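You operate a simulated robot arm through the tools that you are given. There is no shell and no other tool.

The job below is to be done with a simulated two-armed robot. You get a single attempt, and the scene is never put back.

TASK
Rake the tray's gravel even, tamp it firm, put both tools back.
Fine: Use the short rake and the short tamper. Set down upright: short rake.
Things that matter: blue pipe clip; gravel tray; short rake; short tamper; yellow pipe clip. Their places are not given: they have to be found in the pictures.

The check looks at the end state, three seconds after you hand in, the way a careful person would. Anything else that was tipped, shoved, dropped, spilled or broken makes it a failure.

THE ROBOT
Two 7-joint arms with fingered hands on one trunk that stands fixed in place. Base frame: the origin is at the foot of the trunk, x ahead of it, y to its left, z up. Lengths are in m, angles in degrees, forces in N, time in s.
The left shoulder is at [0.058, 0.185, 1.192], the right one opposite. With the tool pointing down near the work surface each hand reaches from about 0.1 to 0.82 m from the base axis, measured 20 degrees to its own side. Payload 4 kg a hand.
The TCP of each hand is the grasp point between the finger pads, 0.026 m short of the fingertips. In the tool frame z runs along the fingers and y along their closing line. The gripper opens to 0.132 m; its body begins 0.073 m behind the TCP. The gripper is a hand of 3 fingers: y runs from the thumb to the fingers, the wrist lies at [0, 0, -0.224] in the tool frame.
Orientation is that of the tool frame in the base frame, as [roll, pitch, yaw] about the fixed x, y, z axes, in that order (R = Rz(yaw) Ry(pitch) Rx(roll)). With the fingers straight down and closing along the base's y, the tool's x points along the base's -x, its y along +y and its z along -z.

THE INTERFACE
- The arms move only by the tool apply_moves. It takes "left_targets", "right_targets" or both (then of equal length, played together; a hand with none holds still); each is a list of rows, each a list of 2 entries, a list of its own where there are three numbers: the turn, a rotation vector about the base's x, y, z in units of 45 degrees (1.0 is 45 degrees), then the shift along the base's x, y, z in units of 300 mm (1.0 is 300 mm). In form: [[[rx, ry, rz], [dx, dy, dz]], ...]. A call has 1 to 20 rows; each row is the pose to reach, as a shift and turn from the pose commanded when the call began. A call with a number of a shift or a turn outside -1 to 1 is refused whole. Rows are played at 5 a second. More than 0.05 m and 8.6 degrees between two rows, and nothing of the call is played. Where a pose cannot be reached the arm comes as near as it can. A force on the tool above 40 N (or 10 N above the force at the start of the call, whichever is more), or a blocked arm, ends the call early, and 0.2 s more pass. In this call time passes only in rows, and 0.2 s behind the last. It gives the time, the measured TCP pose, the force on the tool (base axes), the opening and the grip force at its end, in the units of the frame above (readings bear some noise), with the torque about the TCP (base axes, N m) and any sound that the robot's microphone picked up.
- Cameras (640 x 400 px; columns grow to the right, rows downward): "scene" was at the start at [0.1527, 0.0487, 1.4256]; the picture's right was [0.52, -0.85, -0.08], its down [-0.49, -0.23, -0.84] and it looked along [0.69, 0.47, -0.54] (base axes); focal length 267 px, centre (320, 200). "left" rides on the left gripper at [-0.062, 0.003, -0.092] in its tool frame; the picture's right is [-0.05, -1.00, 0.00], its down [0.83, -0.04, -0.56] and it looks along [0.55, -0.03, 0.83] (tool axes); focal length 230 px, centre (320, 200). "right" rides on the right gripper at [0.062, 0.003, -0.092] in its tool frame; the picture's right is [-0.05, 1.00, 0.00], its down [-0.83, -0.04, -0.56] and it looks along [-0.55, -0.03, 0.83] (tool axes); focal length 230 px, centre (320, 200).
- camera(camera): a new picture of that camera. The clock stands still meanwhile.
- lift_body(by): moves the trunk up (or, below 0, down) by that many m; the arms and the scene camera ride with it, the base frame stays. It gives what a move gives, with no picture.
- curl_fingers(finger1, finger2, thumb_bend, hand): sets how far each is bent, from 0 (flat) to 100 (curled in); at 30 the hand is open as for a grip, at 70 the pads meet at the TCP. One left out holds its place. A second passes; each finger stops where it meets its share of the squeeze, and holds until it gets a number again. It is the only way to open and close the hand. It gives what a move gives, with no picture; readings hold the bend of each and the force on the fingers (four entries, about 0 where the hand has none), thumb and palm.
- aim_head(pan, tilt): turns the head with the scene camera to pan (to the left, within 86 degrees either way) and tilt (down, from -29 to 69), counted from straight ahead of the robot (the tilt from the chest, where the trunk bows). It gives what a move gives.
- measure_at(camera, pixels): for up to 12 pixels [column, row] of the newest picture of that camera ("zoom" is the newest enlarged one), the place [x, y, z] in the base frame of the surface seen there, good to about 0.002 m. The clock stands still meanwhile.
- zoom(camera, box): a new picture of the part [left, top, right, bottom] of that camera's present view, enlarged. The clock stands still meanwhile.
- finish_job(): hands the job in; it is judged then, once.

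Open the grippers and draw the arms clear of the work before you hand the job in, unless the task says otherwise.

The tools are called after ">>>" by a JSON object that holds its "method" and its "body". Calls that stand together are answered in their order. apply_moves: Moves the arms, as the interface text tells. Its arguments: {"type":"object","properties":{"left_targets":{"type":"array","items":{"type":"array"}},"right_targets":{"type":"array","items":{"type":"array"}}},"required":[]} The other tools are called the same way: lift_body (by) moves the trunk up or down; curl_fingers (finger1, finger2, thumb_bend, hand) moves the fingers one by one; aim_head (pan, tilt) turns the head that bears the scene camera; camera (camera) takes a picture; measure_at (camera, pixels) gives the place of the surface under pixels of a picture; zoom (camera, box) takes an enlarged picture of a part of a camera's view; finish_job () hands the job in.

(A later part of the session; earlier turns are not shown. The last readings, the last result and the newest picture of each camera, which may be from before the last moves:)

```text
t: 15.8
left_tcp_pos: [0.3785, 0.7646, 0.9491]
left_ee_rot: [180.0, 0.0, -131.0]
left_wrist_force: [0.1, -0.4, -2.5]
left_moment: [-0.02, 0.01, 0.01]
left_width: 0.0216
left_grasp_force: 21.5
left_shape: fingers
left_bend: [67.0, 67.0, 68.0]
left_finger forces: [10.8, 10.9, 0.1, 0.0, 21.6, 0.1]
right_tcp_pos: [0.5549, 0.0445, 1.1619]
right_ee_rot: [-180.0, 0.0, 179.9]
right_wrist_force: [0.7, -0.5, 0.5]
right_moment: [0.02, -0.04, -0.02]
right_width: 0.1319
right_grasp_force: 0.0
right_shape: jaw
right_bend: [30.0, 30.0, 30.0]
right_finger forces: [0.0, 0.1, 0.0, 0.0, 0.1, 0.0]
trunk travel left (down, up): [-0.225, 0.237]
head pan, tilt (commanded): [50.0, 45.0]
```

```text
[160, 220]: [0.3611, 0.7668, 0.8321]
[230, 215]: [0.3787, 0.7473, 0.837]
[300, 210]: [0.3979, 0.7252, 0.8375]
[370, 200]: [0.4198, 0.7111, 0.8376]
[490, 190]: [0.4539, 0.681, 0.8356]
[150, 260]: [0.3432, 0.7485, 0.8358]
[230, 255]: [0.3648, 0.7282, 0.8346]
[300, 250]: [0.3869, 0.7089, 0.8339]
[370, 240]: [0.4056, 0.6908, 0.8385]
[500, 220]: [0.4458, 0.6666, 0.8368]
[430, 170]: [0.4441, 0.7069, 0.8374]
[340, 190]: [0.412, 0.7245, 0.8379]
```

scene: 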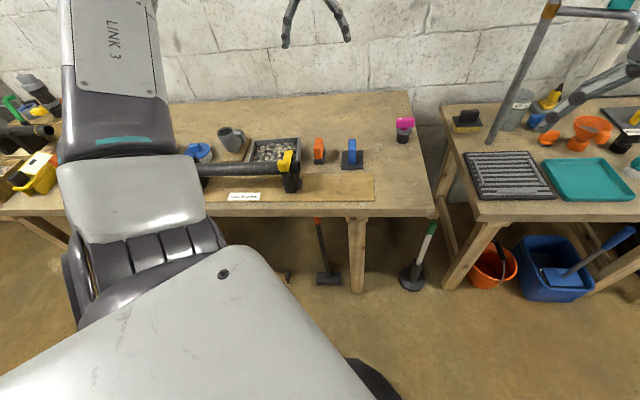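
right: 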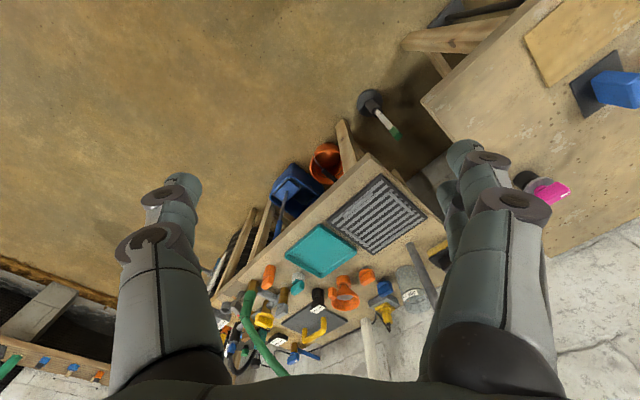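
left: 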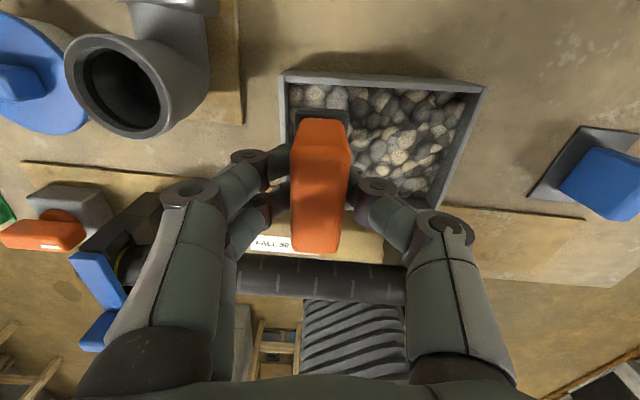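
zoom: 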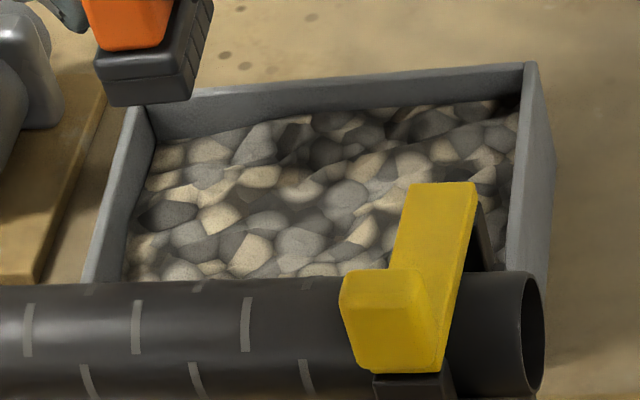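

Raking works: the lane levelled to about 0.835-0.840. Now the near lane (b = -0.018) with the same depth, forth and back.

>>> {"method": "apply_moves", "body": {"left_targets": [[[0, 0, 0], [-0.0787, -0.0906, -0.05]], [[0, 0, 0], [-0.0787, -0.0906, -0.12]], [[0, 0, 0], [-0.0787, -0.0906, -0.175]], [[0, 0, 0], [-0.0472, -0.1179, -0.175]], [[0, 0, 0], [-0.0158, -0.1453, -0.175]], [[0, 0, 0], [0.0157, -0.1726, -0.175]], [[0, 0, 0], [0.0471, -0.1999, -0.175]], [[0, 0, 0], [0.0786, -0.2273, -0.175]], [[0, 0, 0], [0.1101, -0.2546, -0.175]], [[0, 0, 0], [0.1415, -0.2819, -0.175]], [[0, 0, 0], [0.173, -0.3092, -0.175]], [[0, 0, 0], [0.1415, -0.2819, -0.175]], [[0, 0, 0], [0.1101, -0.2546, -0.175]], [[0, 0, 0], [0.0786, -0.2273, -0.175]], [[0, 0, 0], [0.0471, -0.1999, -0.175]], [[0, 0, 0], [-0.0158, -0.1453, -0.175]], [[0, 0, 0], [-0.0787, -0.0906, -0.175]], [[0, 0, 0], [-0.0787, -0.0906, -0.1]], [[0, 0, 0], [-0.0787, -0.0906, 0]]]}}

>>> {"method": "zoom", "body": {"camera": "scene", "box": [240, 130, 310, 175]}}

>>> {"method": "camera", "body": {"camera": "left"}}

```text
t: 19.8
left_tcp_pos: [0.3518, 0.7409, 0.9488]
left_ee_rot: [179.9, 0.0, -131.1]
left_wrist_force: [-0.1, -0.7, -0.8]
left_moment: [-0.02, 0.01, 0.03]
left_width: 0.0217
left_grasp_force: 21.7
left_shape: fingers
left_bend: [67.0, 67.0, 68.0]
left_finger forces: [10.8, 10.8, 0.0, 0.0, 21.5, 0.0]
right_tcp_pos: [0.5547, 0.0438, 1.1616]
right_ee_rot: [-180.0, 0.0, 180.0]
right_wrist_force: [-0.3, -0.7, -0.1]
right_moment: [0.0, -0.02, 0.0]
right_width: 0.132
right_grasp_force: 0.0
right_shape: jaw
right_bend: [30.0, 30.0, 30.0]
right_finger forces: [0.0, 0.1, 0.0, 0.0, 0.0, 0.0]
trunk travel left (down, up): [-0.225, 0.237]
head pan, tilt (commanded): [50.0, 45.0]
```

```text
8.89 times, centred on (275, 152) of scene
```

zoom: 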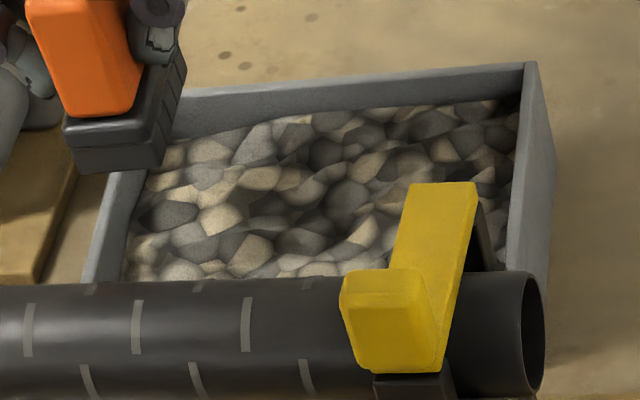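

```text
taken
```

left: 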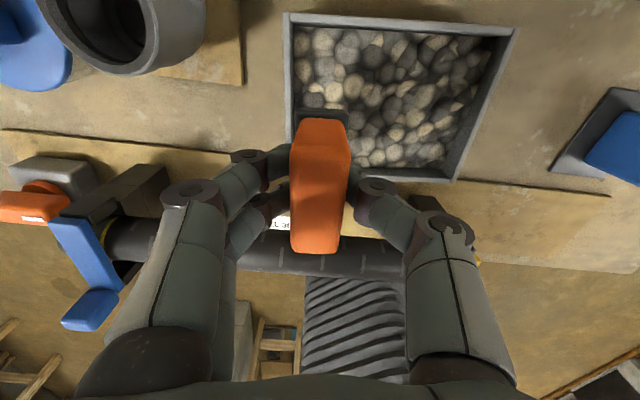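

The left view shows most of the tray; I zoom there and measure a grid of heights.

>>> {"method": "zoom", "body": {"camera": "left", "box": [275, 5, 525, 190]}}

>>> {"method": "measure_at", "body": {"camera": "zoom", "pixels": [[90, 90], [180, 90], [270, 95], [360, 100], [450, 105], [540, 110], [90, 160], [180, 160], [270, 160], [360, 165], [440, 170], [520, 170]]}}

>>> {"method": "measure_at", "body": {"camera": "zoom", "pixels": [[90, 220], [180, 230], [240, 235], [320, 240], [400, 240], [490, 240], [230, 300], [300, 300], [380, 300], [450, 300], [260, 350], [400, 360]]}}

```text
2.16 times, centred on (400, 98) of left
```

zoom: 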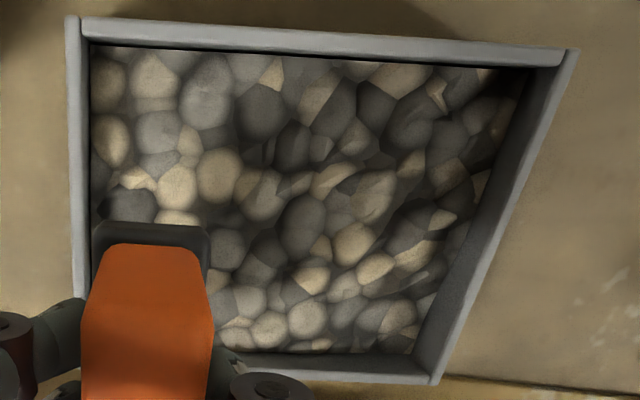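

```text
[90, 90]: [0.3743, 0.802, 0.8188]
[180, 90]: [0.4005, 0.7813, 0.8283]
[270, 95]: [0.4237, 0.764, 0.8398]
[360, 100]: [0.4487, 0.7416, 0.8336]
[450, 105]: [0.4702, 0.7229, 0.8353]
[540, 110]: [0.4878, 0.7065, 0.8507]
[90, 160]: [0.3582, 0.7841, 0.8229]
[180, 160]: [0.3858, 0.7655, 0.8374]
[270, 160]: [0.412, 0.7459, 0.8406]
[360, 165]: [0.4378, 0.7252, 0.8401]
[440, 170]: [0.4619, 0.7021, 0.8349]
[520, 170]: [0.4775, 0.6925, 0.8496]
```

```text
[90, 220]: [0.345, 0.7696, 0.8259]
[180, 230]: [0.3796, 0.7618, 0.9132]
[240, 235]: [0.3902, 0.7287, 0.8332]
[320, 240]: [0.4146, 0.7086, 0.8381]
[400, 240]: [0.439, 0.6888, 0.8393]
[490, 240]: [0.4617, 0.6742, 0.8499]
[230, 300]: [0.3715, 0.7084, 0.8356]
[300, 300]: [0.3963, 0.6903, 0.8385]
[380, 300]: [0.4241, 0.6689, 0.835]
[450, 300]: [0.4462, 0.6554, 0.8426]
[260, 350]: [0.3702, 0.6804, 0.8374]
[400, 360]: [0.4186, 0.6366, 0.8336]
```

The left strip (a≈-0.05…-0.07) is still low (~0.828) and the middle high (~0.840). I pull gravel from the middle outward to the left in both lanes with tips at ≈0.8355.

>>> {"method": "apply_moves", "body": {"left_targets": [[[0, 0, 0], [0.08, -0.07, -0.08]], [[0, 0, 0], [0.176, -0.153, -0.12]], [[0, 0, 0], [0.176, -0.153, -0.182]], [[0, 0, 0], [0.1435, -0.1247, -0.182]], [[0, 0, 0], [0.1107, -0.0962, -0.182]], [[0, 0, 0], [0.078, -0.0678, -0.182]], [[0, 0, 0], [0.0478, -0.0416, -0.182]], [[0, 0, 0], [0.0164, -0.0142, -0.182]], [[0, 0, 0], [-0.0151, 0.0131, -0.182]], [[0, 0, 0], [-0.0151, 0.0131, -0.1]], [[0, 0, 0], [0.12, -0.01, -0.1]], [[0, 0, 0], [0.257, -0.06, -0.12]], [[0, 0, 0], [0.257, -0.06, -0.182]], [[0, 0, 0], [0.2245, -0.0317, -0.182]], [[0, 0, 0], [0.1917, -0.0032, -0.182]], [[0, 0, 0], [0.159, 0.0252, -0.182]], [[0, 0, 0], [0.1288, 0.0514, -0.182]], [[0, 0, 0], [0.0974, 0.0788, -0.182]], [[0, 0, 0], [0.0659, 0.1061, -0.182]], [[0, 0, 0], [0.0659, 0.1061, -0.05]]]}}

>>> {"method": "zoom", "body": {"camera": "scene", "box": [240, 130, 310, 175]}}

```text
t: 24.0
left_tcp_pos: [0.3724, 0.7718, 0.9351]
left_ee_rot: [179.9, 0.0, -131.1]
left_wrist_force: [0.1, -1.2, -1.4]
left_moment: [0.05, 0.0, 0.0]
left_width: 0.0215
left_grasp_force: 20.9
left_shape: fingers
left_bend: [67.0, 67.0, 68.0]
left_finger forces: [10.1, 10.7, 0.0, 0.1, 20.8, 0.0]
right_tcp_pos: [0.5551, 0.0445, 1.161]
right_ee_rot: [179.9, 0.0, 179.9]
right_wrist_force: [-0.6, 0.0, -0.2]
right_moment: [0.0, -0.02, -0.02]
right_width: 0.1319
right_grasp_force: 0.0
right_shape: jaw
right_bend: [30.0, 30.0, 30.0]
right_finger forces: [0.0, 0.0, 0.1, 0.0, 0.1, 0.0]
trunk travel left (down, up): [-0.225, 0.237]
head pan, tilt (commanded): [50.0, 45.0]
```

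```text
8.89 times, centred on (275, 152) of scene
```

zoom: 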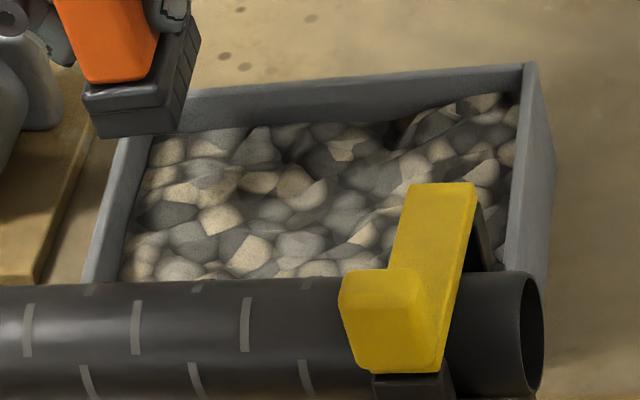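

I measure the surface again — the right-hand edge now looks higher than the middle.

>>> {"method": "measure_at", "body": {"camera": "zoom", "pixels": [[170, 150], [230, 140], [290, 132], [350, 125], [420, 125], [490, 105], [180, 175], [250, 165], [320, 155], [390, 150], [450, 140], [505, 125]]}}

>>> {"method": "measure_at", "body": {"camera": "zoom", "pixels": [[160, 210], [230, 205], [300, 195], [370, 190], [440, 165], [500, 160], [150, 255], [220, 245], [290, 240], [370, 230], [490, 190], [500, 220]]}}

>>> {"method": "camera", "body": {"camera": "left"}}

```text
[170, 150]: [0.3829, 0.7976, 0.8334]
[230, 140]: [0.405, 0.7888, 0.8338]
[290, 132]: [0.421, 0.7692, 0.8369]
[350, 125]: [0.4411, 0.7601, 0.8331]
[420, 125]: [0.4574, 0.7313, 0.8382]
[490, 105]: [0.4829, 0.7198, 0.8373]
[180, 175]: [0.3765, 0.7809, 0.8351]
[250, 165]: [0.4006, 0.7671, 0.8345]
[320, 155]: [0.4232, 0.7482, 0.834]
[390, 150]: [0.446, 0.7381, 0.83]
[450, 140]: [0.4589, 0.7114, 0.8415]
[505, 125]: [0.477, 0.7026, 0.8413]
```

```text
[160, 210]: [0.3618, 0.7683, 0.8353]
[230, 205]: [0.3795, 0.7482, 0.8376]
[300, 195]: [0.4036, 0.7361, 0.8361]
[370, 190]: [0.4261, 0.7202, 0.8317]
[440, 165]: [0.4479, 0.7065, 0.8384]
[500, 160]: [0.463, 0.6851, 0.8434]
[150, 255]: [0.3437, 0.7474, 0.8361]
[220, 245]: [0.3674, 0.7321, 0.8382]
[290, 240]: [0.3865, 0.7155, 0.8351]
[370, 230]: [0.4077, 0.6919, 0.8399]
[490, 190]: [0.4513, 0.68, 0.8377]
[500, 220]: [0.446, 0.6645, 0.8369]
```

```text
taken
```

left: 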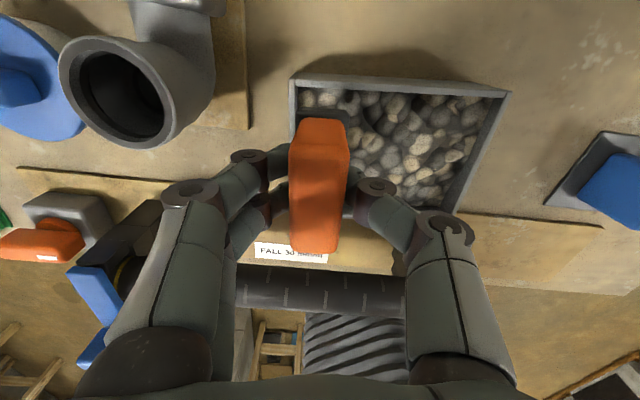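

Left is now 0.834-0.838, the right edge 0.838-0.843. I pull from the right wall back toward the middle in both lanes with tips at ≈0.837, tapering up.

>>> {"method": "apply_moves", "body": {"left_targets": [[[0, 0, 0], [0.12, -0.105, 0]], [[0, 0, 0], [0.24, -0.21, 0]], [[0, 0, 0], [0.282, -0.245, -0.06]], [[0, 0, 0], [0.282, -0.245, -0.127]], [[0, 0, 0], [0.2504, -0.2176, -0.127]], [[0, 0, 0], [0.219, -0.1903, -0.127]], [[0, 0, 0], [0.1875, -0.1629, -0.127]], [[0, 0, 0], [0.1561, -0.1356, -0.127]], [[0, 0, 0], [0.1246, -0.1083, -0.125]], [[0, 0, 0], [0.0931, -0.0809, -0.12]], [[0, 0, 0], [0.0617, -0.0536, -0.11]], [[0, 0, 0], [0.08, -0.1, -0.03]], [[0, 0, 0], [0.15, -0.21, -0.03]], [[0, 0, 0], [0.199, -0.3406, -0.06]], [[0, 0, 0], [0.199, -0.3406, -0.127]], [[0, 0, 0], [0.1674, -0.3132, -0.127]], [[0, 0, 0], [0.136, -0.2859, -0.127]], [[0, 0, 0], [0.1045, -0.2585, -0.127]], [[0, 0, 0], [0.0731, -0.2312, -0.127]], [[0, 0, 0], [0.0416, -0.2039, -0.125]]]}}

>>> {"method": "apply_moves", "body": {"left_targets": [[[0, 0, 0], [-0.0315, 0.0273, 0.006]], [[0, 0, 0], [-0.063, 0.0547, 0.016]], [[0, 0, 0], [-0.08, 0.07, 0.06]], [[0, 0, 0], [-0.1, 0.085, 0.15]], [[0, 0, 0], [-0.12, 0.105, 0.22]]]}}

>>> {"method": "zoom", "body": {"camera": "scene", "box": [240, 130, 310, 175]}}

>>> {"method": "camera", "body": {"camera": "left"}}

```text
t: 28.2
left_tcp_pos: [0.3865, 0.7122, 0.895]
left_ee_rot: [179.9, 0.0, -131.1]
left_wrist_force: [0.5, 0.3, -1.9]
left_moment: [0.0, 0.04, 0.02]
left_width: 0.021
left_grasp_force: 20.6
left_shape: fingers
left_bend: [67.0, 67.0, 68.0]
left_finger forces: [10.0, 10.5, 0.0, 0.0, 20.6, 0.0]
right_tcp_pos: [0.5548, 0.0454, 1.1616]
right_ee_rot: [-179.9, 0.0, 180.0]
right_wrist_force: [1.1, -0.3, -0.1]
right_moment: [0.02, 0.01, 0.03]
right_width: 0.1319
right_grasp_force: 0.1
right_shape: jaw
right_bend: [30.0, 30.0, 30.0]
right_finger forces: [0.0, 0.1, 0.0, 0.1, 0.0, 0.0]
trunk travel left (down, up): [-0.225, 0.237]
head pan, tilt (commanded): [50.0, 45.0]
```

```text
t: 29.4
left_tcp_pos: [0.3512, 0.7432, 0.9616]
left_ee_rot: [-180.0, 0.0, -131.1]
left_wrist_force: [0.1, -0.2, -1.9]
left_moment: [0.01, 0.01, 0.01]
left_width: 0.0209
left_grasp_force: 21.1
left_shape: fingers
left_bend: [67.0, 67.0, 68.0]
left_finger forces: [10.0, 10.7, 0.0, 0.1, 20.7, 0.0]
right_tcp_pos: [0.5548, 0.0446, 1.1613]
right_ee_rot: [179.9, 0.1, -180.0]
right_wrist_force: [0.0, -0.1, -0.6]
right_moment: [-0.02, 0.02, 0.0]
right_width: 0.1318
right_grasp_force: 0.0
right_shape: jaw
right_bend: [30.0, 30.0, 30.0]
right_finger forces: [0.0, 0.0, 0.0, 0.1, 0.0, 0.0]
trunk travel left (down, up): [-0.225, 0.237]
head pan, tilt (commanded): [50.0, 45.0]
```

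```text
8.89 times, centred on (275, 152) of scene
```

zoom: 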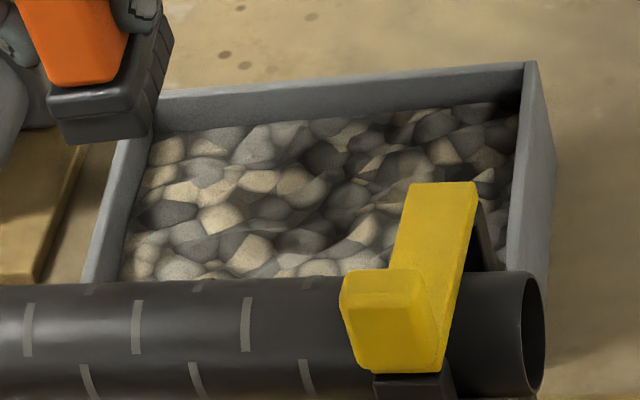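

```text
taken
```

left: 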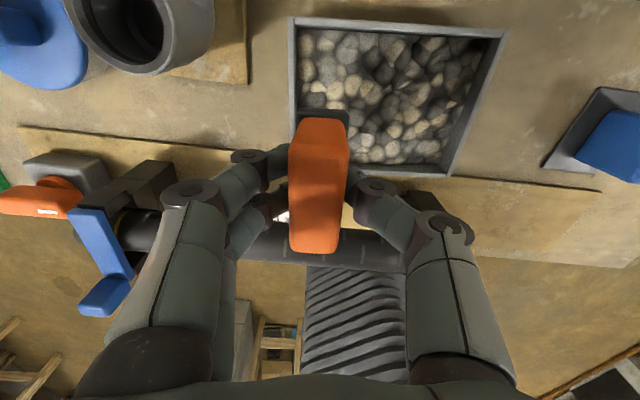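

I measure the surface from both pictures again.

>>> {"method": "measure_at", "body": {"camera": "zoom", "pixels": [[170, 150], [230, 140], [290, 132], [350, 125], [420, 122], [490, 108], [180, 180], [250, 170], [320, 160], [390, 155], [450, 145], [500, 130]]}}

>>> {"method": "measure_at", "body": {"camera": "zoom", "pixels": [[160, 215], [230, 205], [300, 195], [370, 190], [450, 165], [500, 160], [150, 255], [220, 245], [290, 240], [370, 230], [490, 190], [350, 260]]}}

>>> {"method": "measure_at", "body": {"camera": "left", "pixels": [[315, 45], [360, 45], [400, 50], [440, 50], [475, 55], [310, 90], [370, 90], [410, 95], [450, 95], [375, 145], [405, 145], [435, 145]]}}

```text
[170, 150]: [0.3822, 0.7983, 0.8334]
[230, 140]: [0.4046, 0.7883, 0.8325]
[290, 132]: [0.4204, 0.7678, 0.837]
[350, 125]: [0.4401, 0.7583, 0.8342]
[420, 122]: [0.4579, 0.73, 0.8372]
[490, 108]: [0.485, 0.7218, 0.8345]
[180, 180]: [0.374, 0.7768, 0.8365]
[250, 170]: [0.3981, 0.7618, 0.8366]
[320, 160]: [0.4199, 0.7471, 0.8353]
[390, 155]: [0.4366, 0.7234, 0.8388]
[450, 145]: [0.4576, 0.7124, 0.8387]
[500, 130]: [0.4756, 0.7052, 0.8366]
```

```text
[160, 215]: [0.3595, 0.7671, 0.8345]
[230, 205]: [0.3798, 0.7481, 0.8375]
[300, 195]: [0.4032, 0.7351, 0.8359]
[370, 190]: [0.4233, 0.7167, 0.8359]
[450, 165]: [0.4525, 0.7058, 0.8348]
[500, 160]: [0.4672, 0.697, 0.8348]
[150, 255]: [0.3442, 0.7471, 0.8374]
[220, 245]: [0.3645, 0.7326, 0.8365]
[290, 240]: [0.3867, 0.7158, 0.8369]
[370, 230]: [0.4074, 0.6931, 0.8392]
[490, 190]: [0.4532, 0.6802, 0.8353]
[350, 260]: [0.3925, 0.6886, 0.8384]
```

```text
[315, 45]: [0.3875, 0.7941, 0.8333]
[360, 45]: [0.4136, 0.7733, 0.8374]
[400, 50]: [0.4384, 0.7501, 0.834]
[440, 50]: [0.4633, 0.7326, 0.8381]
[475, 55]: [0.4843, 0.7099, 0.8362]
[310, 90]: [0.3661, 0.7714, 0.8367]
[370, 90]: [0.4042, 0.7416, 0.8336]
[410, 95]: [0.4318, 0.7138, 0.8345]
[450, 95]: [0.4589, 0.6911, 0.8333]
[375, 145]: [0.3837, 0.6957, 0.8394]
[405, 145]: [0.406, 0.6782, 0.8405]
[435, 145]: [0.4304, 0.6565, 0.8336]
```

The surface is now 0.8325-0.8405 everywhere (pebble-scale), i.e. even. I carry the rake back above its original spot (TCP 0.509,0.617, yaw -137.5) and check it in the pictures before setting down.

>>> {"method": "apply_moves", "body": {"left_targets": [[[0, 0, -0.025], [0.09, -0.072, 0]], [[0, 0, -0.05], [0.18, -0.144, 0]], [[0, 0, -0.075], [0.28, -0.224, 0]], [[0, 0, -0.1], [0.38, -0.304, 0]], [[0, 0, -0.125], [0.46, -0.368, 0]], [[0, 0, -0.144], [0.5267, -0.421, 0]]]}}

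>>> {"method": "camera", "body": {"camera": "left"}}

>>> {"method": "zoom", "body": {"camera": "scene", "box": [260, 100, 380, 175]}}

>>> {"method": "zoom", "body": {"camera": "scene", "box": [240, 130, 310, 175]}}

```text
t: 30.8
left_tcp_pos: [0.5083, 0.6157, 0.9605]
left_ee_rot: [179.9, -0.1, -137.6]
left_wrist_force: [0.8, 1.1, -1.7]
left_moment: [0.0, -0.02, 0.02]
left_width: 0.0212
left_grasp_force: 20.2
left_shape: fingers
left_bend: [67.0, 67.0, 68.0]
left_finger forces: [10.0, 10.5, 0.1, 0.0, 20.3, 0.0]
right_tcp_pos: [0.5558, 0.0449, 1.1598]
right_ee_rot: [-180.0, -0.2, 179.9]
right_wrist_force: [0.4, 0.0, 0.4]
right_moment: [0.01, 0.01, 0.02]
right_width: 0.132
right_grasp_force: 0.2
right_shape: jaw
right_bend: [30.0, 30.0, 30.0]
right_finger forces: [0.0, 0.2, 0.0, 0.0, 0.0, 0.0]
trunk travel left (down, up): [-0.225, 0.237]
head pan, tilt (commanded): [50.0, 45.0]
```

```text
taken
```

left: 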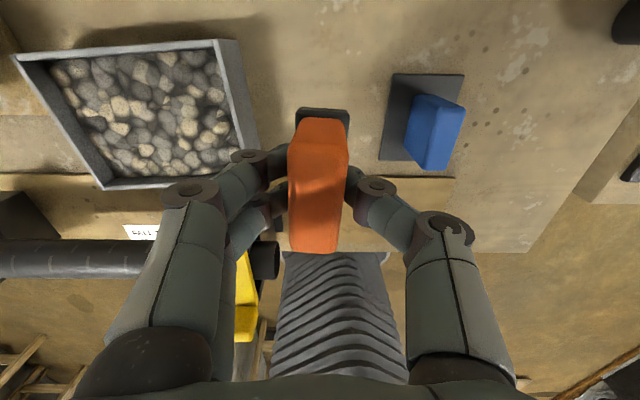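

```text
5.33 times, centred on (320, 138) of scene
```

zoom: 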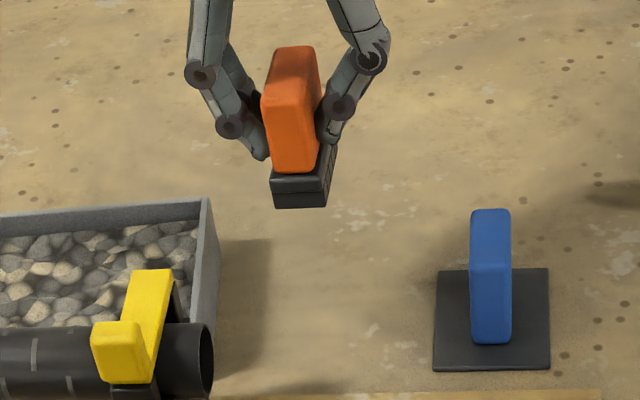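

```text
8.89 times, centred on (275, 152) of scene
```

zoom: 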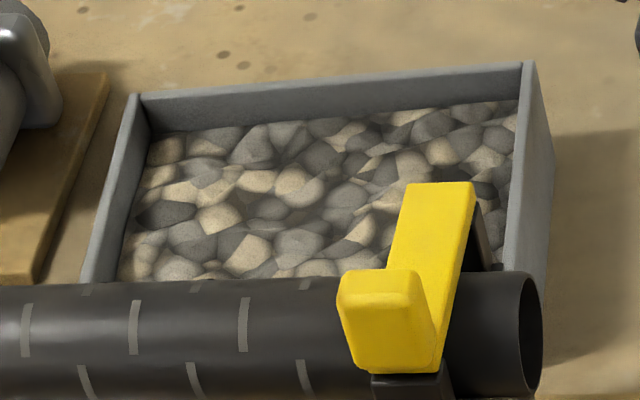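

The rake is back above its spot and the gravel looks level. I check the whole tray and the rake's tilt in close-ups before setting it down.

>>> {"method": "zoom", "body": {"camera": "scene", "box": [295, 100, 345, 145]}}

>>> {"method": "zoom", "body": {"camera": "left", "box": [10, 30, 260, 200]}}

>>> {"method": "measure_at", "body": {"camera": "zoom", "pixels": [[140, 95], [220, 90], [300, 85], [380, 80], [460, 75], [160, 150], [240, 150], [320, 150], [400, 150], [480, 145], [530, 140], [190, 210]]}}

>>> {"method": "measure_at", "body": {"camera": "zoom", "pixels": [[270, 220], [350, 220], [420, 220], [500, 215], [550, 210], [230, 280], [300, 280], [370, 285], [440, 285], [510, 280], [300, 340], [400, 340]]}}

```text
8.89 times, centred on (320, 122) of scene
```

zoom: 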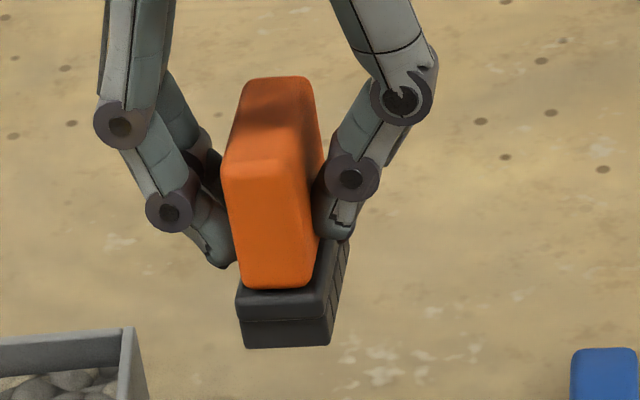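

```text
2.35 times, centred on (135, 115) of left
```

zoom: 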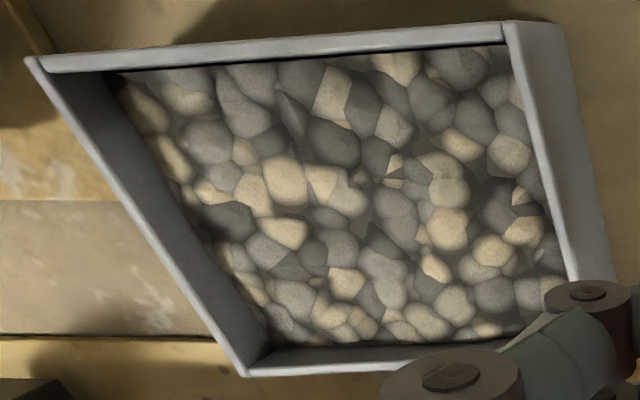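

```text
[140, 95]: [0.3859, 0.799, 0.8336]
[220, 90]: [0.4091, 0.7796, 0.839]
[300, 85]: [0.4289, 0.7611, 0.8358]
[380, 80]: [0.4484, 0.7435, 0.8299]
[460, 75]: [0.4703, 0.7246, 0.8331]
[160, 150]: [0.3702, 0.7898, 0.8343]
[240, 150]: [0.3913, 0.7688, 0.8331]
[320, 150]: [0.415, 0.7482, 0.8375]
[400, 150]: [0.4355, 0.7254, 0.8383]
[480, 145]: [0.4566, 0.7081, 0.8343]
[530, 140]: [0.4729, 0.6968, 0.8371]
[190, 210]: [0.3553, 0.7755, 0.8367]
```

```text
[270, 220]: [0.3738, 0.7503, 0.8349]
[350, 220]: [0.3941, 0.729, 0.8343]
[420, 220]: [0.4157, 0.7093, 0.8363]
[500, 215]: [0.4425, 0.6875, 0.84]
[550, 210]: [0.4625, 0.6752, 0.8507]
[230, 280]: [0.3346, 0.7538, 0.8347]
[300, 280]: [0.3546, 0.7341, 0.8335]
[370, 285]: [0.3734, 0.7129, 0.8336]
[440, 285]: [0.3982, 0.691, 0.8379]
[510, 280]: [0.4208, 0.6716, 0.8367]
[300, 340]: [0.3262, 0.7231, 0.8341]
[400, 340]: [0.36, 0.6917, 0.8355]
```

The gravel is even within pebble scale (0.833-0.840). Now I lower the rake straight onto its original spot, slowing near contact.

>>> {"method": "apply_moves", "body": {"left_targets": [[[0, 0, 0], [0, 0, -0.1]], [[0, 0, 0], [0, 0, -0.2]], [[0, 0, 0], [0, 0, -0.28]], [[0, 0, 0], [0, 0, -0.32]], [[0, 0, 0], [0, 0, -0.335]], [[0, 0, 0], [0, 0, -0.342]]]}}

>>> {"method": "zoom", "body": {"camera": "scene", "box": [295, 125, 345, 170]}}

>>> {"method": "camera", "body": {"camera": "left"}}

```text
t: 32.2
left_tcp_pos: [0.507, 0.6172, 0.8594]
left_ee_rot: [180.0, -0.1, -137.5]
left_wrist_force: [-0.2, 0.6, -1.2]
left_moment: [0.04, -0.03, 0.02]
left_width: 0.0212
left_grasp_force: 20.5
left_shape: fingers
left_bend: [67.0, 67.0, 68.0]
left_finger forces: [10.0, 10.4, 0.1, 0.1, 20.5, 0.0]
right_tcp_pos: [0.5549, 0.0454, 1.1596]
right_ee_rot: [180.0, 0.1, -180.0]
right_wrist_force: [-0.1, 0.6, 0.1]
right_moment: [0.03, 0.04, 0.01]
right_width: 0.132
right_grasp_force: 0.1
right_shape: jaw
right_bend: [30.0, 30.0, 30.0]
right_finger forces: [0.0, 0.1, 0.0, 0.0, 0.1, 0.0]
trunk travel left (down, up): [-0.225, 0.237]
head pan, tilt (commanded): [50.0, 45.0]
```

```text
8.89 times, centred on (320, 148) of scene
```

zoom: 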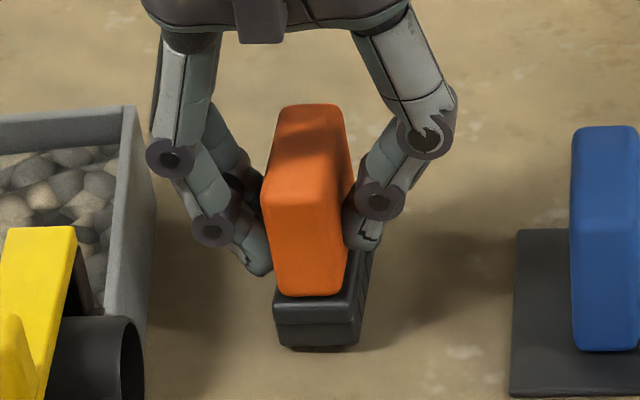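

```text
taken
```

left: 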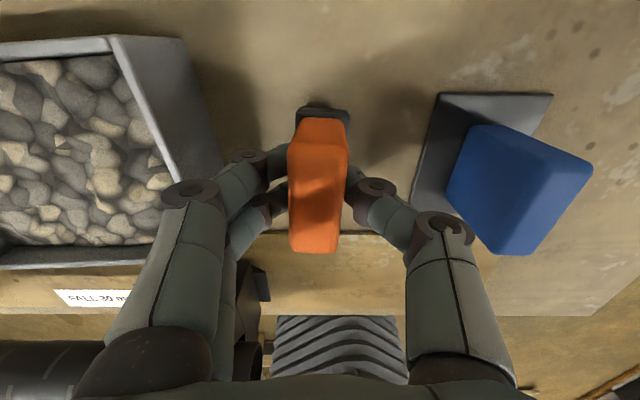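

No contact force yet (z≈0.858). I lower 2.5 mm further and watch the force.

>>> {"method": "apply_moves", "body": {"left_targets": [[[0, 0, 0], [0, 0, -0.004]], [[0, 0, 0], [0, 0, -0.0083]]]}}

>>> {"method": "zoom", "body": {"camera": "scene", "box": [295, 125, 345, 170]}}

>>> {"method": "measure_at", "body": {"camera": "zoom", "pixels": [[285, 340], [320, 343], [355, 340], [285, 355], [320, 360], [355, 355], [280, 310], [345, 305], [290, 120], [335, 120], [270, 200], [330, 200]]}}

```text
t: 32.8
left_tcp_pos: [0.5104, 0.6177, 0.8569]
left_ee_rot: [179.9, 0.0, -137.5]
left_wrist_force: [-0.4, -0.8, -0.7]
left_moment: [-0.02, -0.03, -0.02]
left_width: 0.0208
left_grasp_force: 20.7
left_shape: fingers
left_bend: [67.0, 67.0, 68.0]
left_finger forces: [10.0, 10.5, 0.1, 0.1, 20.7, 0.1]
right_tcp_pos: [0.5555, 0.0443, 1.1601]
right_ee_rot: [180.0, 0.0, 180.0]
right_wrist_force: [0.0, 0.4, 1.1]
right_moment: [0.0, -0.02, 0.02]
right_width: 0.1321
right_grasp_force: 0.1
right_shape: jaw
right_bend: [30.0, 30.0, 30.0]
right_finger forces: [0.0, 0.0, 0.0, 0.0, 0.0, 0.0]
trunk travel left (down, up): [-0.225, 0.237]
head pan, tilt (commanded): [50.0, 45.0]
```

```text
8.89 times, centred on (320, 148) of scene
```

zoom: 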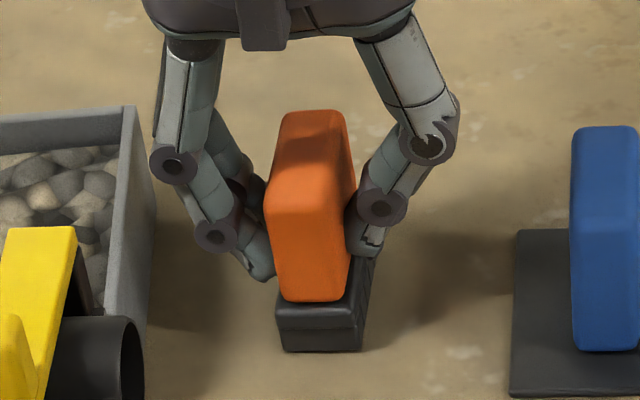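

```text
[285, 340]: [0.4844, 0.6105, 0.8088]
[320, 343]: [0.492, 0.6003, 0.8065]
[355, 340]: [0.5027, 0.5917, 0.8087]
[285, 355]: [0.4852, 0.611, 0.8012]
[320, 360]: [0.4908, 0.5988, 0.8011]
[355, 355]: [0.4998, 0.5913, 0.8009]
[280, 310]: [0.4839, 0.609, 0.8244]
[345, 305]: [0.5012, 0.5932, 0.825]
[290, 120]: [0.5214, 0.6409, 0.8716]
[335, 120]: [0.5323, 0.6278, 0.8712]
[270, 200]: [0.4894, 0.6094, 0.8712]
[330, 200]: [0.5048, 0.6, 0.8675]
```

The rake foot is nearly at the table (its image is within ~1 mm of the original). I lower another ~1.5 mm, watching for contact force.

>>> {"method": "apply_moves", "body": {"left_targets": [[[0, 0, 0], [0, 0, -0.0025]], [[0, 0, 0], [0, 0, -0.005]]]}}

>>> {"method": "zoom", "body": {"camera": "scene", "box": [295, 125, 345, 170]}}

```text
t: 33.4
left_tcp_pos: [0.5108, 0.6177, 0.8552]
left_ee_rot: [179.9, 0.1, -137.5]
left_wrist_force: [-0.4, -1.4, 6.1]
left_moment: [0.05, 0.04, 0.04]
left_width: 0.021
left_grasp_force: 21.9
left_shape: fingers
left_bend: [67.0, 67.0, 68.0]
left_finger forces: [11.1, 10.2, 0.0, 0.0, 22.0, 0.0]
right_tcp_pos: [0.5549, 0.0438, 1.1603]
right_ee_rot: [-180.0, 0.0, 180.0]
right_wrist_force: [-0.3, 0.1, -0.4]
right_moment: [-0.01, 0.04, 0.02]
right_width: 0.1319
right_grasp_force: 0.0
right_shape: jaw
right_bend: [30.0, 30.0, 30.0]
right_finger forces: [0.0, 0.0, 0.1, 0.1, 0.0, 0.0]
trunk travel left (down, up): [-0.225, 0.237]
head pan, tilt (commanded): [50.0, 45.0]
```

```text
8.89 times, centred on (320, 148) of scene
```

zoom: 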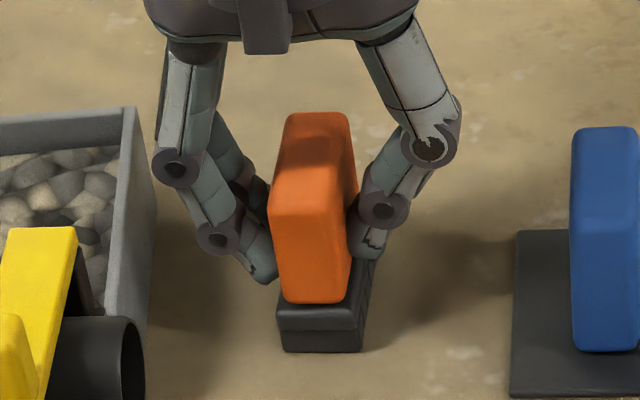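

Contact felt (6 N up). The rake stands on its foot; I open the fingers to the narrow clearance position.

>>> {"method": "curl_fingers", "body": {"hand": "left", "finger1": 53, "finger2": 53, "thumb_bend": 53}}

>>> {"method": "zoom", "body": {"camera": "scene", "box": [295, 125, 345, 170]}}

>>> {"method": "camera", "body": {"camera": "left"}}

```text
t: 34.4
left_tcp_pos: [0.5093, 0.6177, 0.8547]
left_ee_rot: [179.9, 0.0, -137.4]
left_wrist_force: [0.1, -0.5, -0.6]
left_moment: [0.02, -0.01, 0.0]
left_width: 0.0573
left_grasp_force: 0.0
left_shape: fingers
left_bend: [53.0, 53.0, 53.0]
left_finger forces: [0.1, 0.1, 0.0, 0.1, 0.0, 0.1]
right_tcp_pos: [0.5551, 0.0444, 1.161]
right_ee_rot: [-179.9, 0.1, -179.9]
right_wrist_force: [0.1, -0.7, -0.1]
right_moment: [-0.03, -0.01, 0.03]
right_width: 0.1319
right_grasp_force: 0.1
right_shape: jaw
right_bend: [30.0, 30.0, 30.0]
right_finger forces: [0.1, 0.1, 0.0, 0.0, 0.0, 0.0]
trunk travel left (down, up): [-0.225, 0.237]
head pan, tilt (commanded): [50.0, 45.0]
```

```text
8.89 times, centred on (320, 148) of scene
```

zoom: 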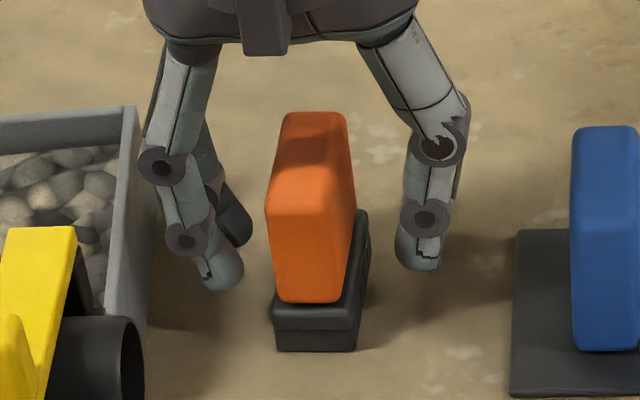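

```text
taken
```

left: 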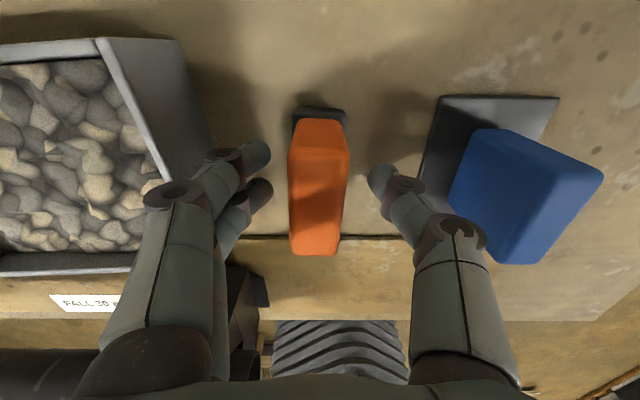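

The rake stands upright at its original place. I lift straight up and move over the tamper's blue handle.

>>> {"method": "apply_moves", "body": {"left_targets": [[[0, 0, 0], [0, 0, 0.04]], [[0, 0, 0], [0, 0, 0.12]], [[0, 0, 0], [0, 0, 0.22]], [[0, 0, 0], [0, 0, 0.32]], [[0, 0, 0], [0, 0, 0.36]], [[0, 0, 0.02], [0.08, -0.086, 0.36]], [[0, 0, 0.03], [0.16, -0.172, 0.36]], [[0, 0, 0.042], [0.241, -0.256, 0.36]]]}}

>>> {"method": "camera", "body": {"camera": "left"}}

>>> {"method": "zoom", "body": {"camera": "scene", "box": [290, 100, 410, 175]}}

```text
t: 36.2
left_tcp_pos: [0.5833, 0.5384, 0.9637]
left_ee_rot: [180.0, 0.0, -135.7]
left_wrist_force: [-0.2, -0.6, -0.1]
left_moment: [0.01, 0.02, 0.02]
left_width: 0.0573
left_grasp_force: 0.0
left_shape: fingers
left_bend: [53.0, 53.0, 53.0]
left_finger forces: [0.1, 0.0, 0.0, 0.1, 0.0, 0.0]
right_tcp_pos: [0.5567, 0.0446, 1.1602]
right_ee_rot: [179.9, -0.1, -179.9]
right_wrist_force: [-0.2, 0.1, 0.4]
right_moment: [0.01, 0.03, 0.01]
right_width: 0.1319
right_grasp_force: 0.0
right_shape: jaw
right_bend: [30.0, 30.0, 30.0]
right_finger forces: [0.0, 0.0, 0.2, 0.0, 0.0, 0.1]
trunk travel left (down, up): [-0.225, 0.237]
head pan, tilt (commanded): [50.0, 45.0]
```

```text
taken
```

left: 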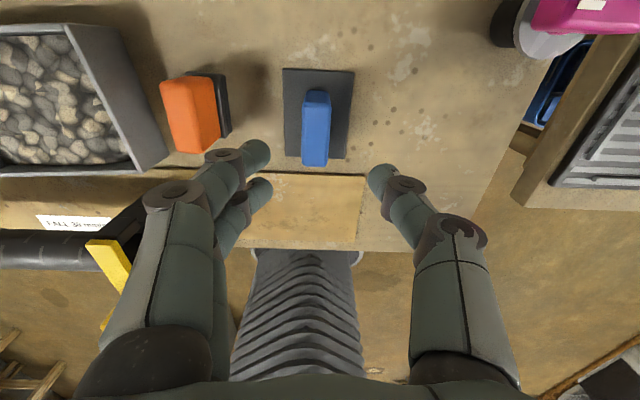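

```text
5.33 times, centred on (350, 138) of scene
```

zoom: 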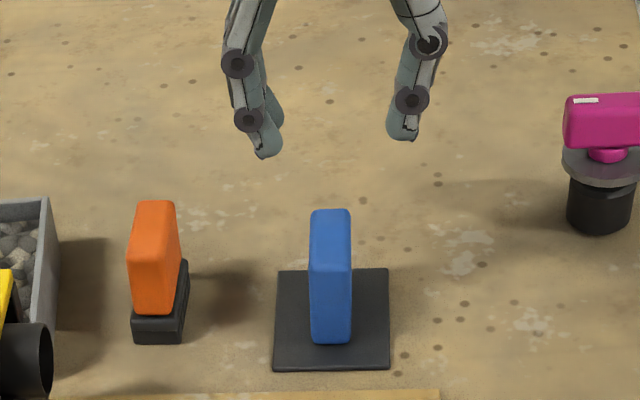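

I zoom on the blue handle from the left camera for exact grip alignment.

>>> {"method": "zoom", "body": {"camera": "left", "box": [270, 60, 370, 180]}}

>>> {"method": "measure_at", "body": {"camera": "zoom", "pixels": [[265, 200], [345, 200], [262, 280], [340, 280], [300, 115], [295, 330], [310, 240], [175, 40], [410, 50], [170, 320], [390, 320], [305, 180]]}}

```text
3.33 times, centred on (320, 120) of left
```

zoom: 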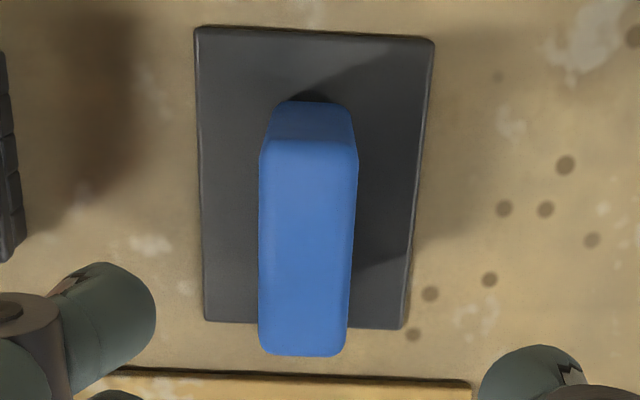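

```text
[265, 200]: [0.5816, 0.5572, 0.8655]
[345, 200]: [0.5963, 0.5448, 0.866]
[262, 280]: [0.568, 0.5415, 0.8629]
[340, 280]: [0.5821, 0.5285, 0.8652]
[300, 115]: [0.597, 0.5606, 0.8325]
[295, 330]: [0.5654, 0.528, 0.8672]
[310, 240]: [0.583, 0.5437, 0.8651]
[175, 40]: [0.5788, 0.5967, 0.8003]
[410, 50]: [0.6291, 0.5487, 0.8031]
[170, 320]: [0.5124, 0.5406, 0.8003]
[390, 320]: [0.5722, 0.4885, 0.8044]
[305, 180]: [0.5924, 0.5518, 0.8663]
```

The handle is centred under the hand (handle midline ≈(0.582,0.543), hand command (0.5814,0.5404), yaw matched at 44.3°). I descend to z≈0.847.

>>> {"method": "apply_moves", "body": {"left_targets": [[[0, 0, 0], [-0.002, 0.003, -0.1]], [[0, 0, 0], [-0.002, 0.003, -0.2]], [[0, 0, 0], [-0.002, 0.003, -0.28]], [[0, 0, 0], [-0.002, 0.003, -0.34]], [[0, 0, 0], [-0.002, 0.003, -0.382]]]}}

>>> {"method": "camera", "body": {"camera": "left"}}

>>> {"method": "zoom", "body": {"camera": "scene", "box": [300, 110, 400, 175]}}

```text
t: 37.4
left_tcp_pos: [0.5806, 0.5417, 0.8472]
left_ee_rot: [-179.9, 0.0, -135.7]
left_wrist_force: [-0.5, 0.9, 0.6]
left_moment: [0.01, -0.01, 0.0]
left_width: 0.0575
left_grasp_force: 0.1
left_shape: fingers
left_bend: [53.0, 53.0, 53.0]
left_finger forces: [0.0, 0.0, 0.1, 0.0, 0.0, 0.0]
right_tcp_pos: [0.5559, 0.0447, 1.1611]
right_ee_rot: [-180.0, 0.0, -180.0]
right_wrist_force: [-0.5, 0.1, -0.4]
right_moment: [0.03, -0.03, 0.0]
right_width: 0.1316
right_grasp_force: 0.1
right_shape: jaw
right_bend: [30.0, 30.0, 30.0]
right_finger forces: [0.1, 0.0, 0.0, 0.0, 0.0, 0.0]
trunk travel left (down, up): [-0.225, 0.237]
head pan, tilt (commanded): [50.0, 45.0]
```

```text
taken
```

left: 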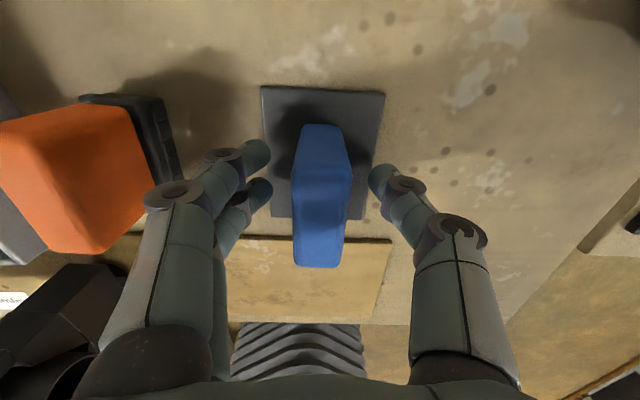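

```text
6.15 times, centred on (350, 142) of scene
```

zoom: 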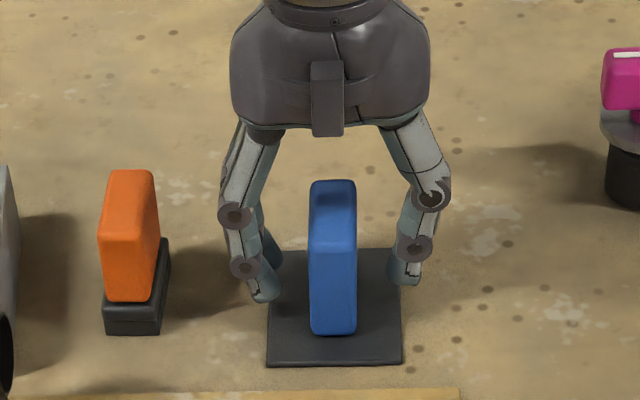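

The pads straddle the blue handle with the tips just above the plate. I close the hand on it.

>>> {"method": "curl_fingers", "body": {"hand": "left", "finger1": 90, "finger2": 90, "thumb_bend": 90}}

>>> {"method": "zoom", "body": {"camera": "scene", "box": [300, 110, 400, 175]}}

```text
t: 38.4
left_tcp_pos: [0.5797, 0.5407, 0.8484]
left_ee_rot: [179.9, 0.0, -135.5]
left_wrist_force: [0.2, 0.4, 2.3]
left_moment: [0.1, 0.1, -0.03]
left_width: 0.0218
left_grasp_force: 23.0
left_shape: fingers
left_bend: [67.0, 67.0, 67.0]
left_finger forces: [11.8, 11.8, 0.0, 0.0, 23.2, 0.0]
right_tcp_pos: [0.5551, 0.0456, 1.1605]
right_ee_rot: [180.0, -0.1, 179.9]
right_wrist_force: [-0.4, 0.0, -0.2]
right_moment: [0.01, -0.02, -0.02]
right_width: 0.1318
right_grasp_force: 0.1
right_shape: jaw
right_bend: [30.0, 30.0, 30.0]
right_finger forces: [0.0, 0.0, 0.0, 0.0, 0.0, 0.0]
trunk travel left (down, up): [-0.225, 0.237]
head pan, tilt (commanded): [50.0, 45.0]
```

```text
6.15 times, centred on (350, 142) of scene
```

zoom: 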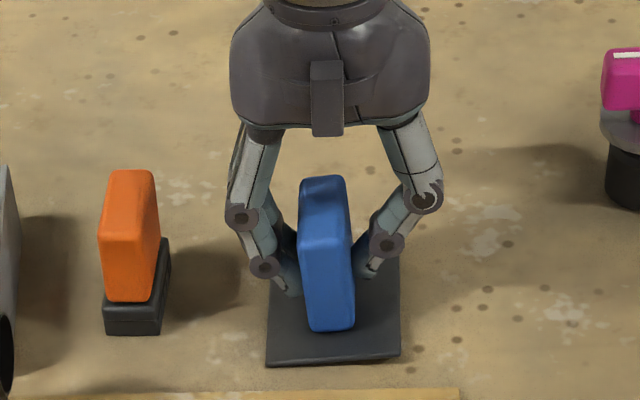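

The tamper seems to have leaned a little as it was gripped (plate's right side lifted). I measure the plate corners to quantify this.

>>> {"method": "zoom", "body": {"camera": "scene", "box": [330, 125, 375, 175]}}

>>> {"method": "measure_at", "body": {"camera": "zoom", "pixels": [[195, 340], [440, 320], [205, 300], [435, 180], [300, 335], [400, 325], [445, 335], [195, 355], [440, 250], [330, 345], [265, 80], [330, 80]]}}

>>> {"method": "camera", "body": {"camera": "left"}}

```text
8.00 times, centred on (352, 150) of scene
```

zoom: 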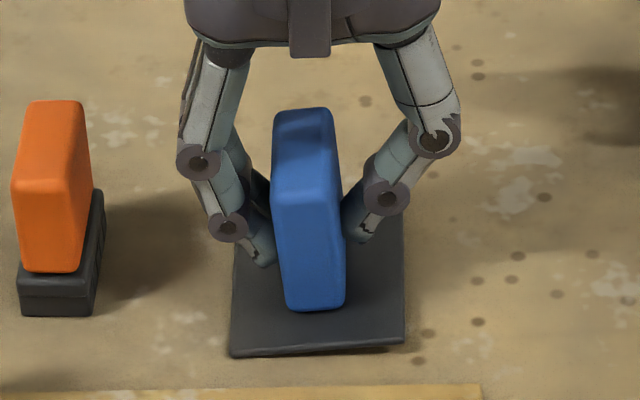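

```text
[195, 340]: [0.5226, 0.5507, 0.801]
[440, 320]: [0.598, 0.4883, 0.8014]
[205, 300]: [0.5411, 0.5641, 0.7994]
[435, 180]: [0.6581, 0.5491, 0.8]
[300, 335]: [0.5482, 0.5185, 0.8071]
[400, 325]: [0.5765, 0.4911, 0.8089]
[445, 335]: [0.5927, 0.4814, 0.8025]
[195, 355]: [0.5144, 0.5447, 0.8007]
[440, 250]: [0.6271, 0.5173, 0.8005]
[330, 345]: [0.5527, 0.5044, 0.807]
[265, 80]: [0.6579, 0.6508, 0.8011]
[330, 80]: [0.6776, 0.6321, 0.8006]
```

```text
taken
```

left: 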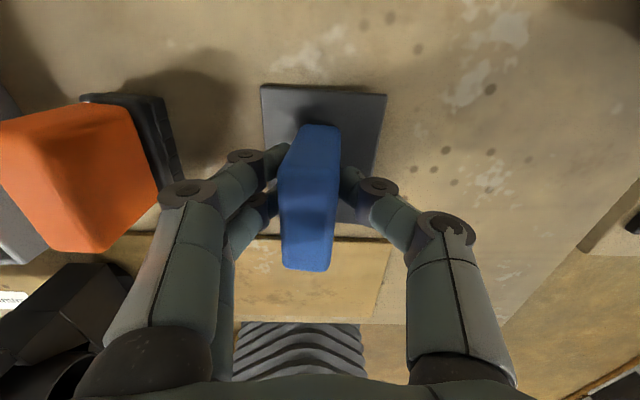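

The plate's right side is lifted ~3 mm (handle was ~2 mm right of the hand's centre, so the thumb pushed it over). I open, shift the hand 2 mm to the right along the row, and grip again.

>>> {"method": "curl_fingers", "body": {"hand": "left", "finger1": 58, "finger2": 58, "thumb_bend": 58}}

>>> {"method": "apply_moves", "body": {"left_targets": [[[0, 0, 0], [0.003, -0.003, 0]], [[0, 0, 0], [0.0052, -0.0052, 0]]]}}

>>> {"method": "zoom", "body": {"camera": "scene", "box": [330, 125, 375, 175]}}

>>> {"method": "camera", "body": {"camera": "left"}}

```text
t: 39.4
left_tcp_pos: [0.5803, 0.5422, 0.8473]
left_ee_rot: [-180.0, 0.0, -135.6]
left_wrist_force: [0.5, 0.3, 0.6]
left_moment: [0.02, -0.01, 0.04]
left_width: 0.0436
left_grasp_force: 0.0
left_shape: fingers
left_bend: [57.0, 57.0, 57.0]
left_finger forces: [0.1, 0.0, 0.0, 0.0, 0.0, 0.1]
right_tcp_pos: [0.5551, 0.046, 1.16]
right_ee_rot: [-179.9, 0.0, 179.9]
right_wrist_force: [-0.5, -0.6, 0.1]
right_moment: [0.02, 0.01, 0.0]
right_width: 0.132
right_grasp_force: 0.2
right_shape: jaw
right_bend: [30.0, 30.0, 30.0]
right_finger forces: [0.0, 0.0, 0.1, 0.0, 0.1, 0.0]
trunk travel left (down, up): [-0.225, 0.237]
head pan, tilt (commanded): [50.0, 45.0]
```

```text
t: 40.0
left_tcp_pos: [0.5819, 0.5401, 0.8485]
left_ee_rot: [-180.0, 0.0, -135.6]
left_wrist_force: [-0.4, 0.3, -0.1]
left_moment: [-0.01, 0.03, 0.0]
left_width: 0.0436
left_grasp_force: 0.0
left_shape: fingers
left_bend: [57.0, 57.0, 57.0]
left_finger forces: [0.0, 0.0, 0.1, 0.0, 0.0, 0.0]
right_tcp_pos: [0.5547, 0.0448, 1.161]
right_ee_rot: [180.0, 0.0, -180.0]
right_wrist_force: [0.0, 0.0, 0.0]
right_moment: [0.0, 0.01, 0.0]
right_width: 0.132
right_grasp_force: 0.0
right_shape: jaw
right_bend: [30.0, 30.0, 30.0]
right_finger forces: [0.0, 0.0, 0.0, 0.2, 0.0, 0.0]
trunk travel left (down, up): [-0.225, 0.237]
head pan, tilt (commanded): [50.0, 45.0]
```

```text
8.00 times, centred on (352, 150) of scene
```

zoom: 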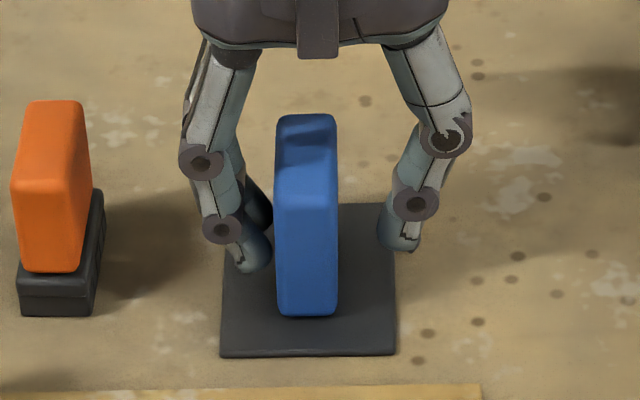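

```text
taken
```

left: 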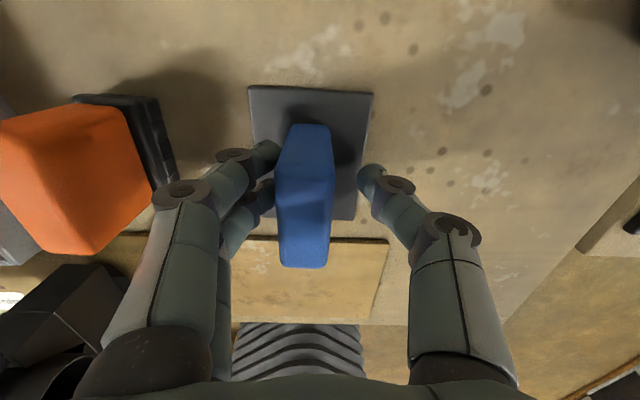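

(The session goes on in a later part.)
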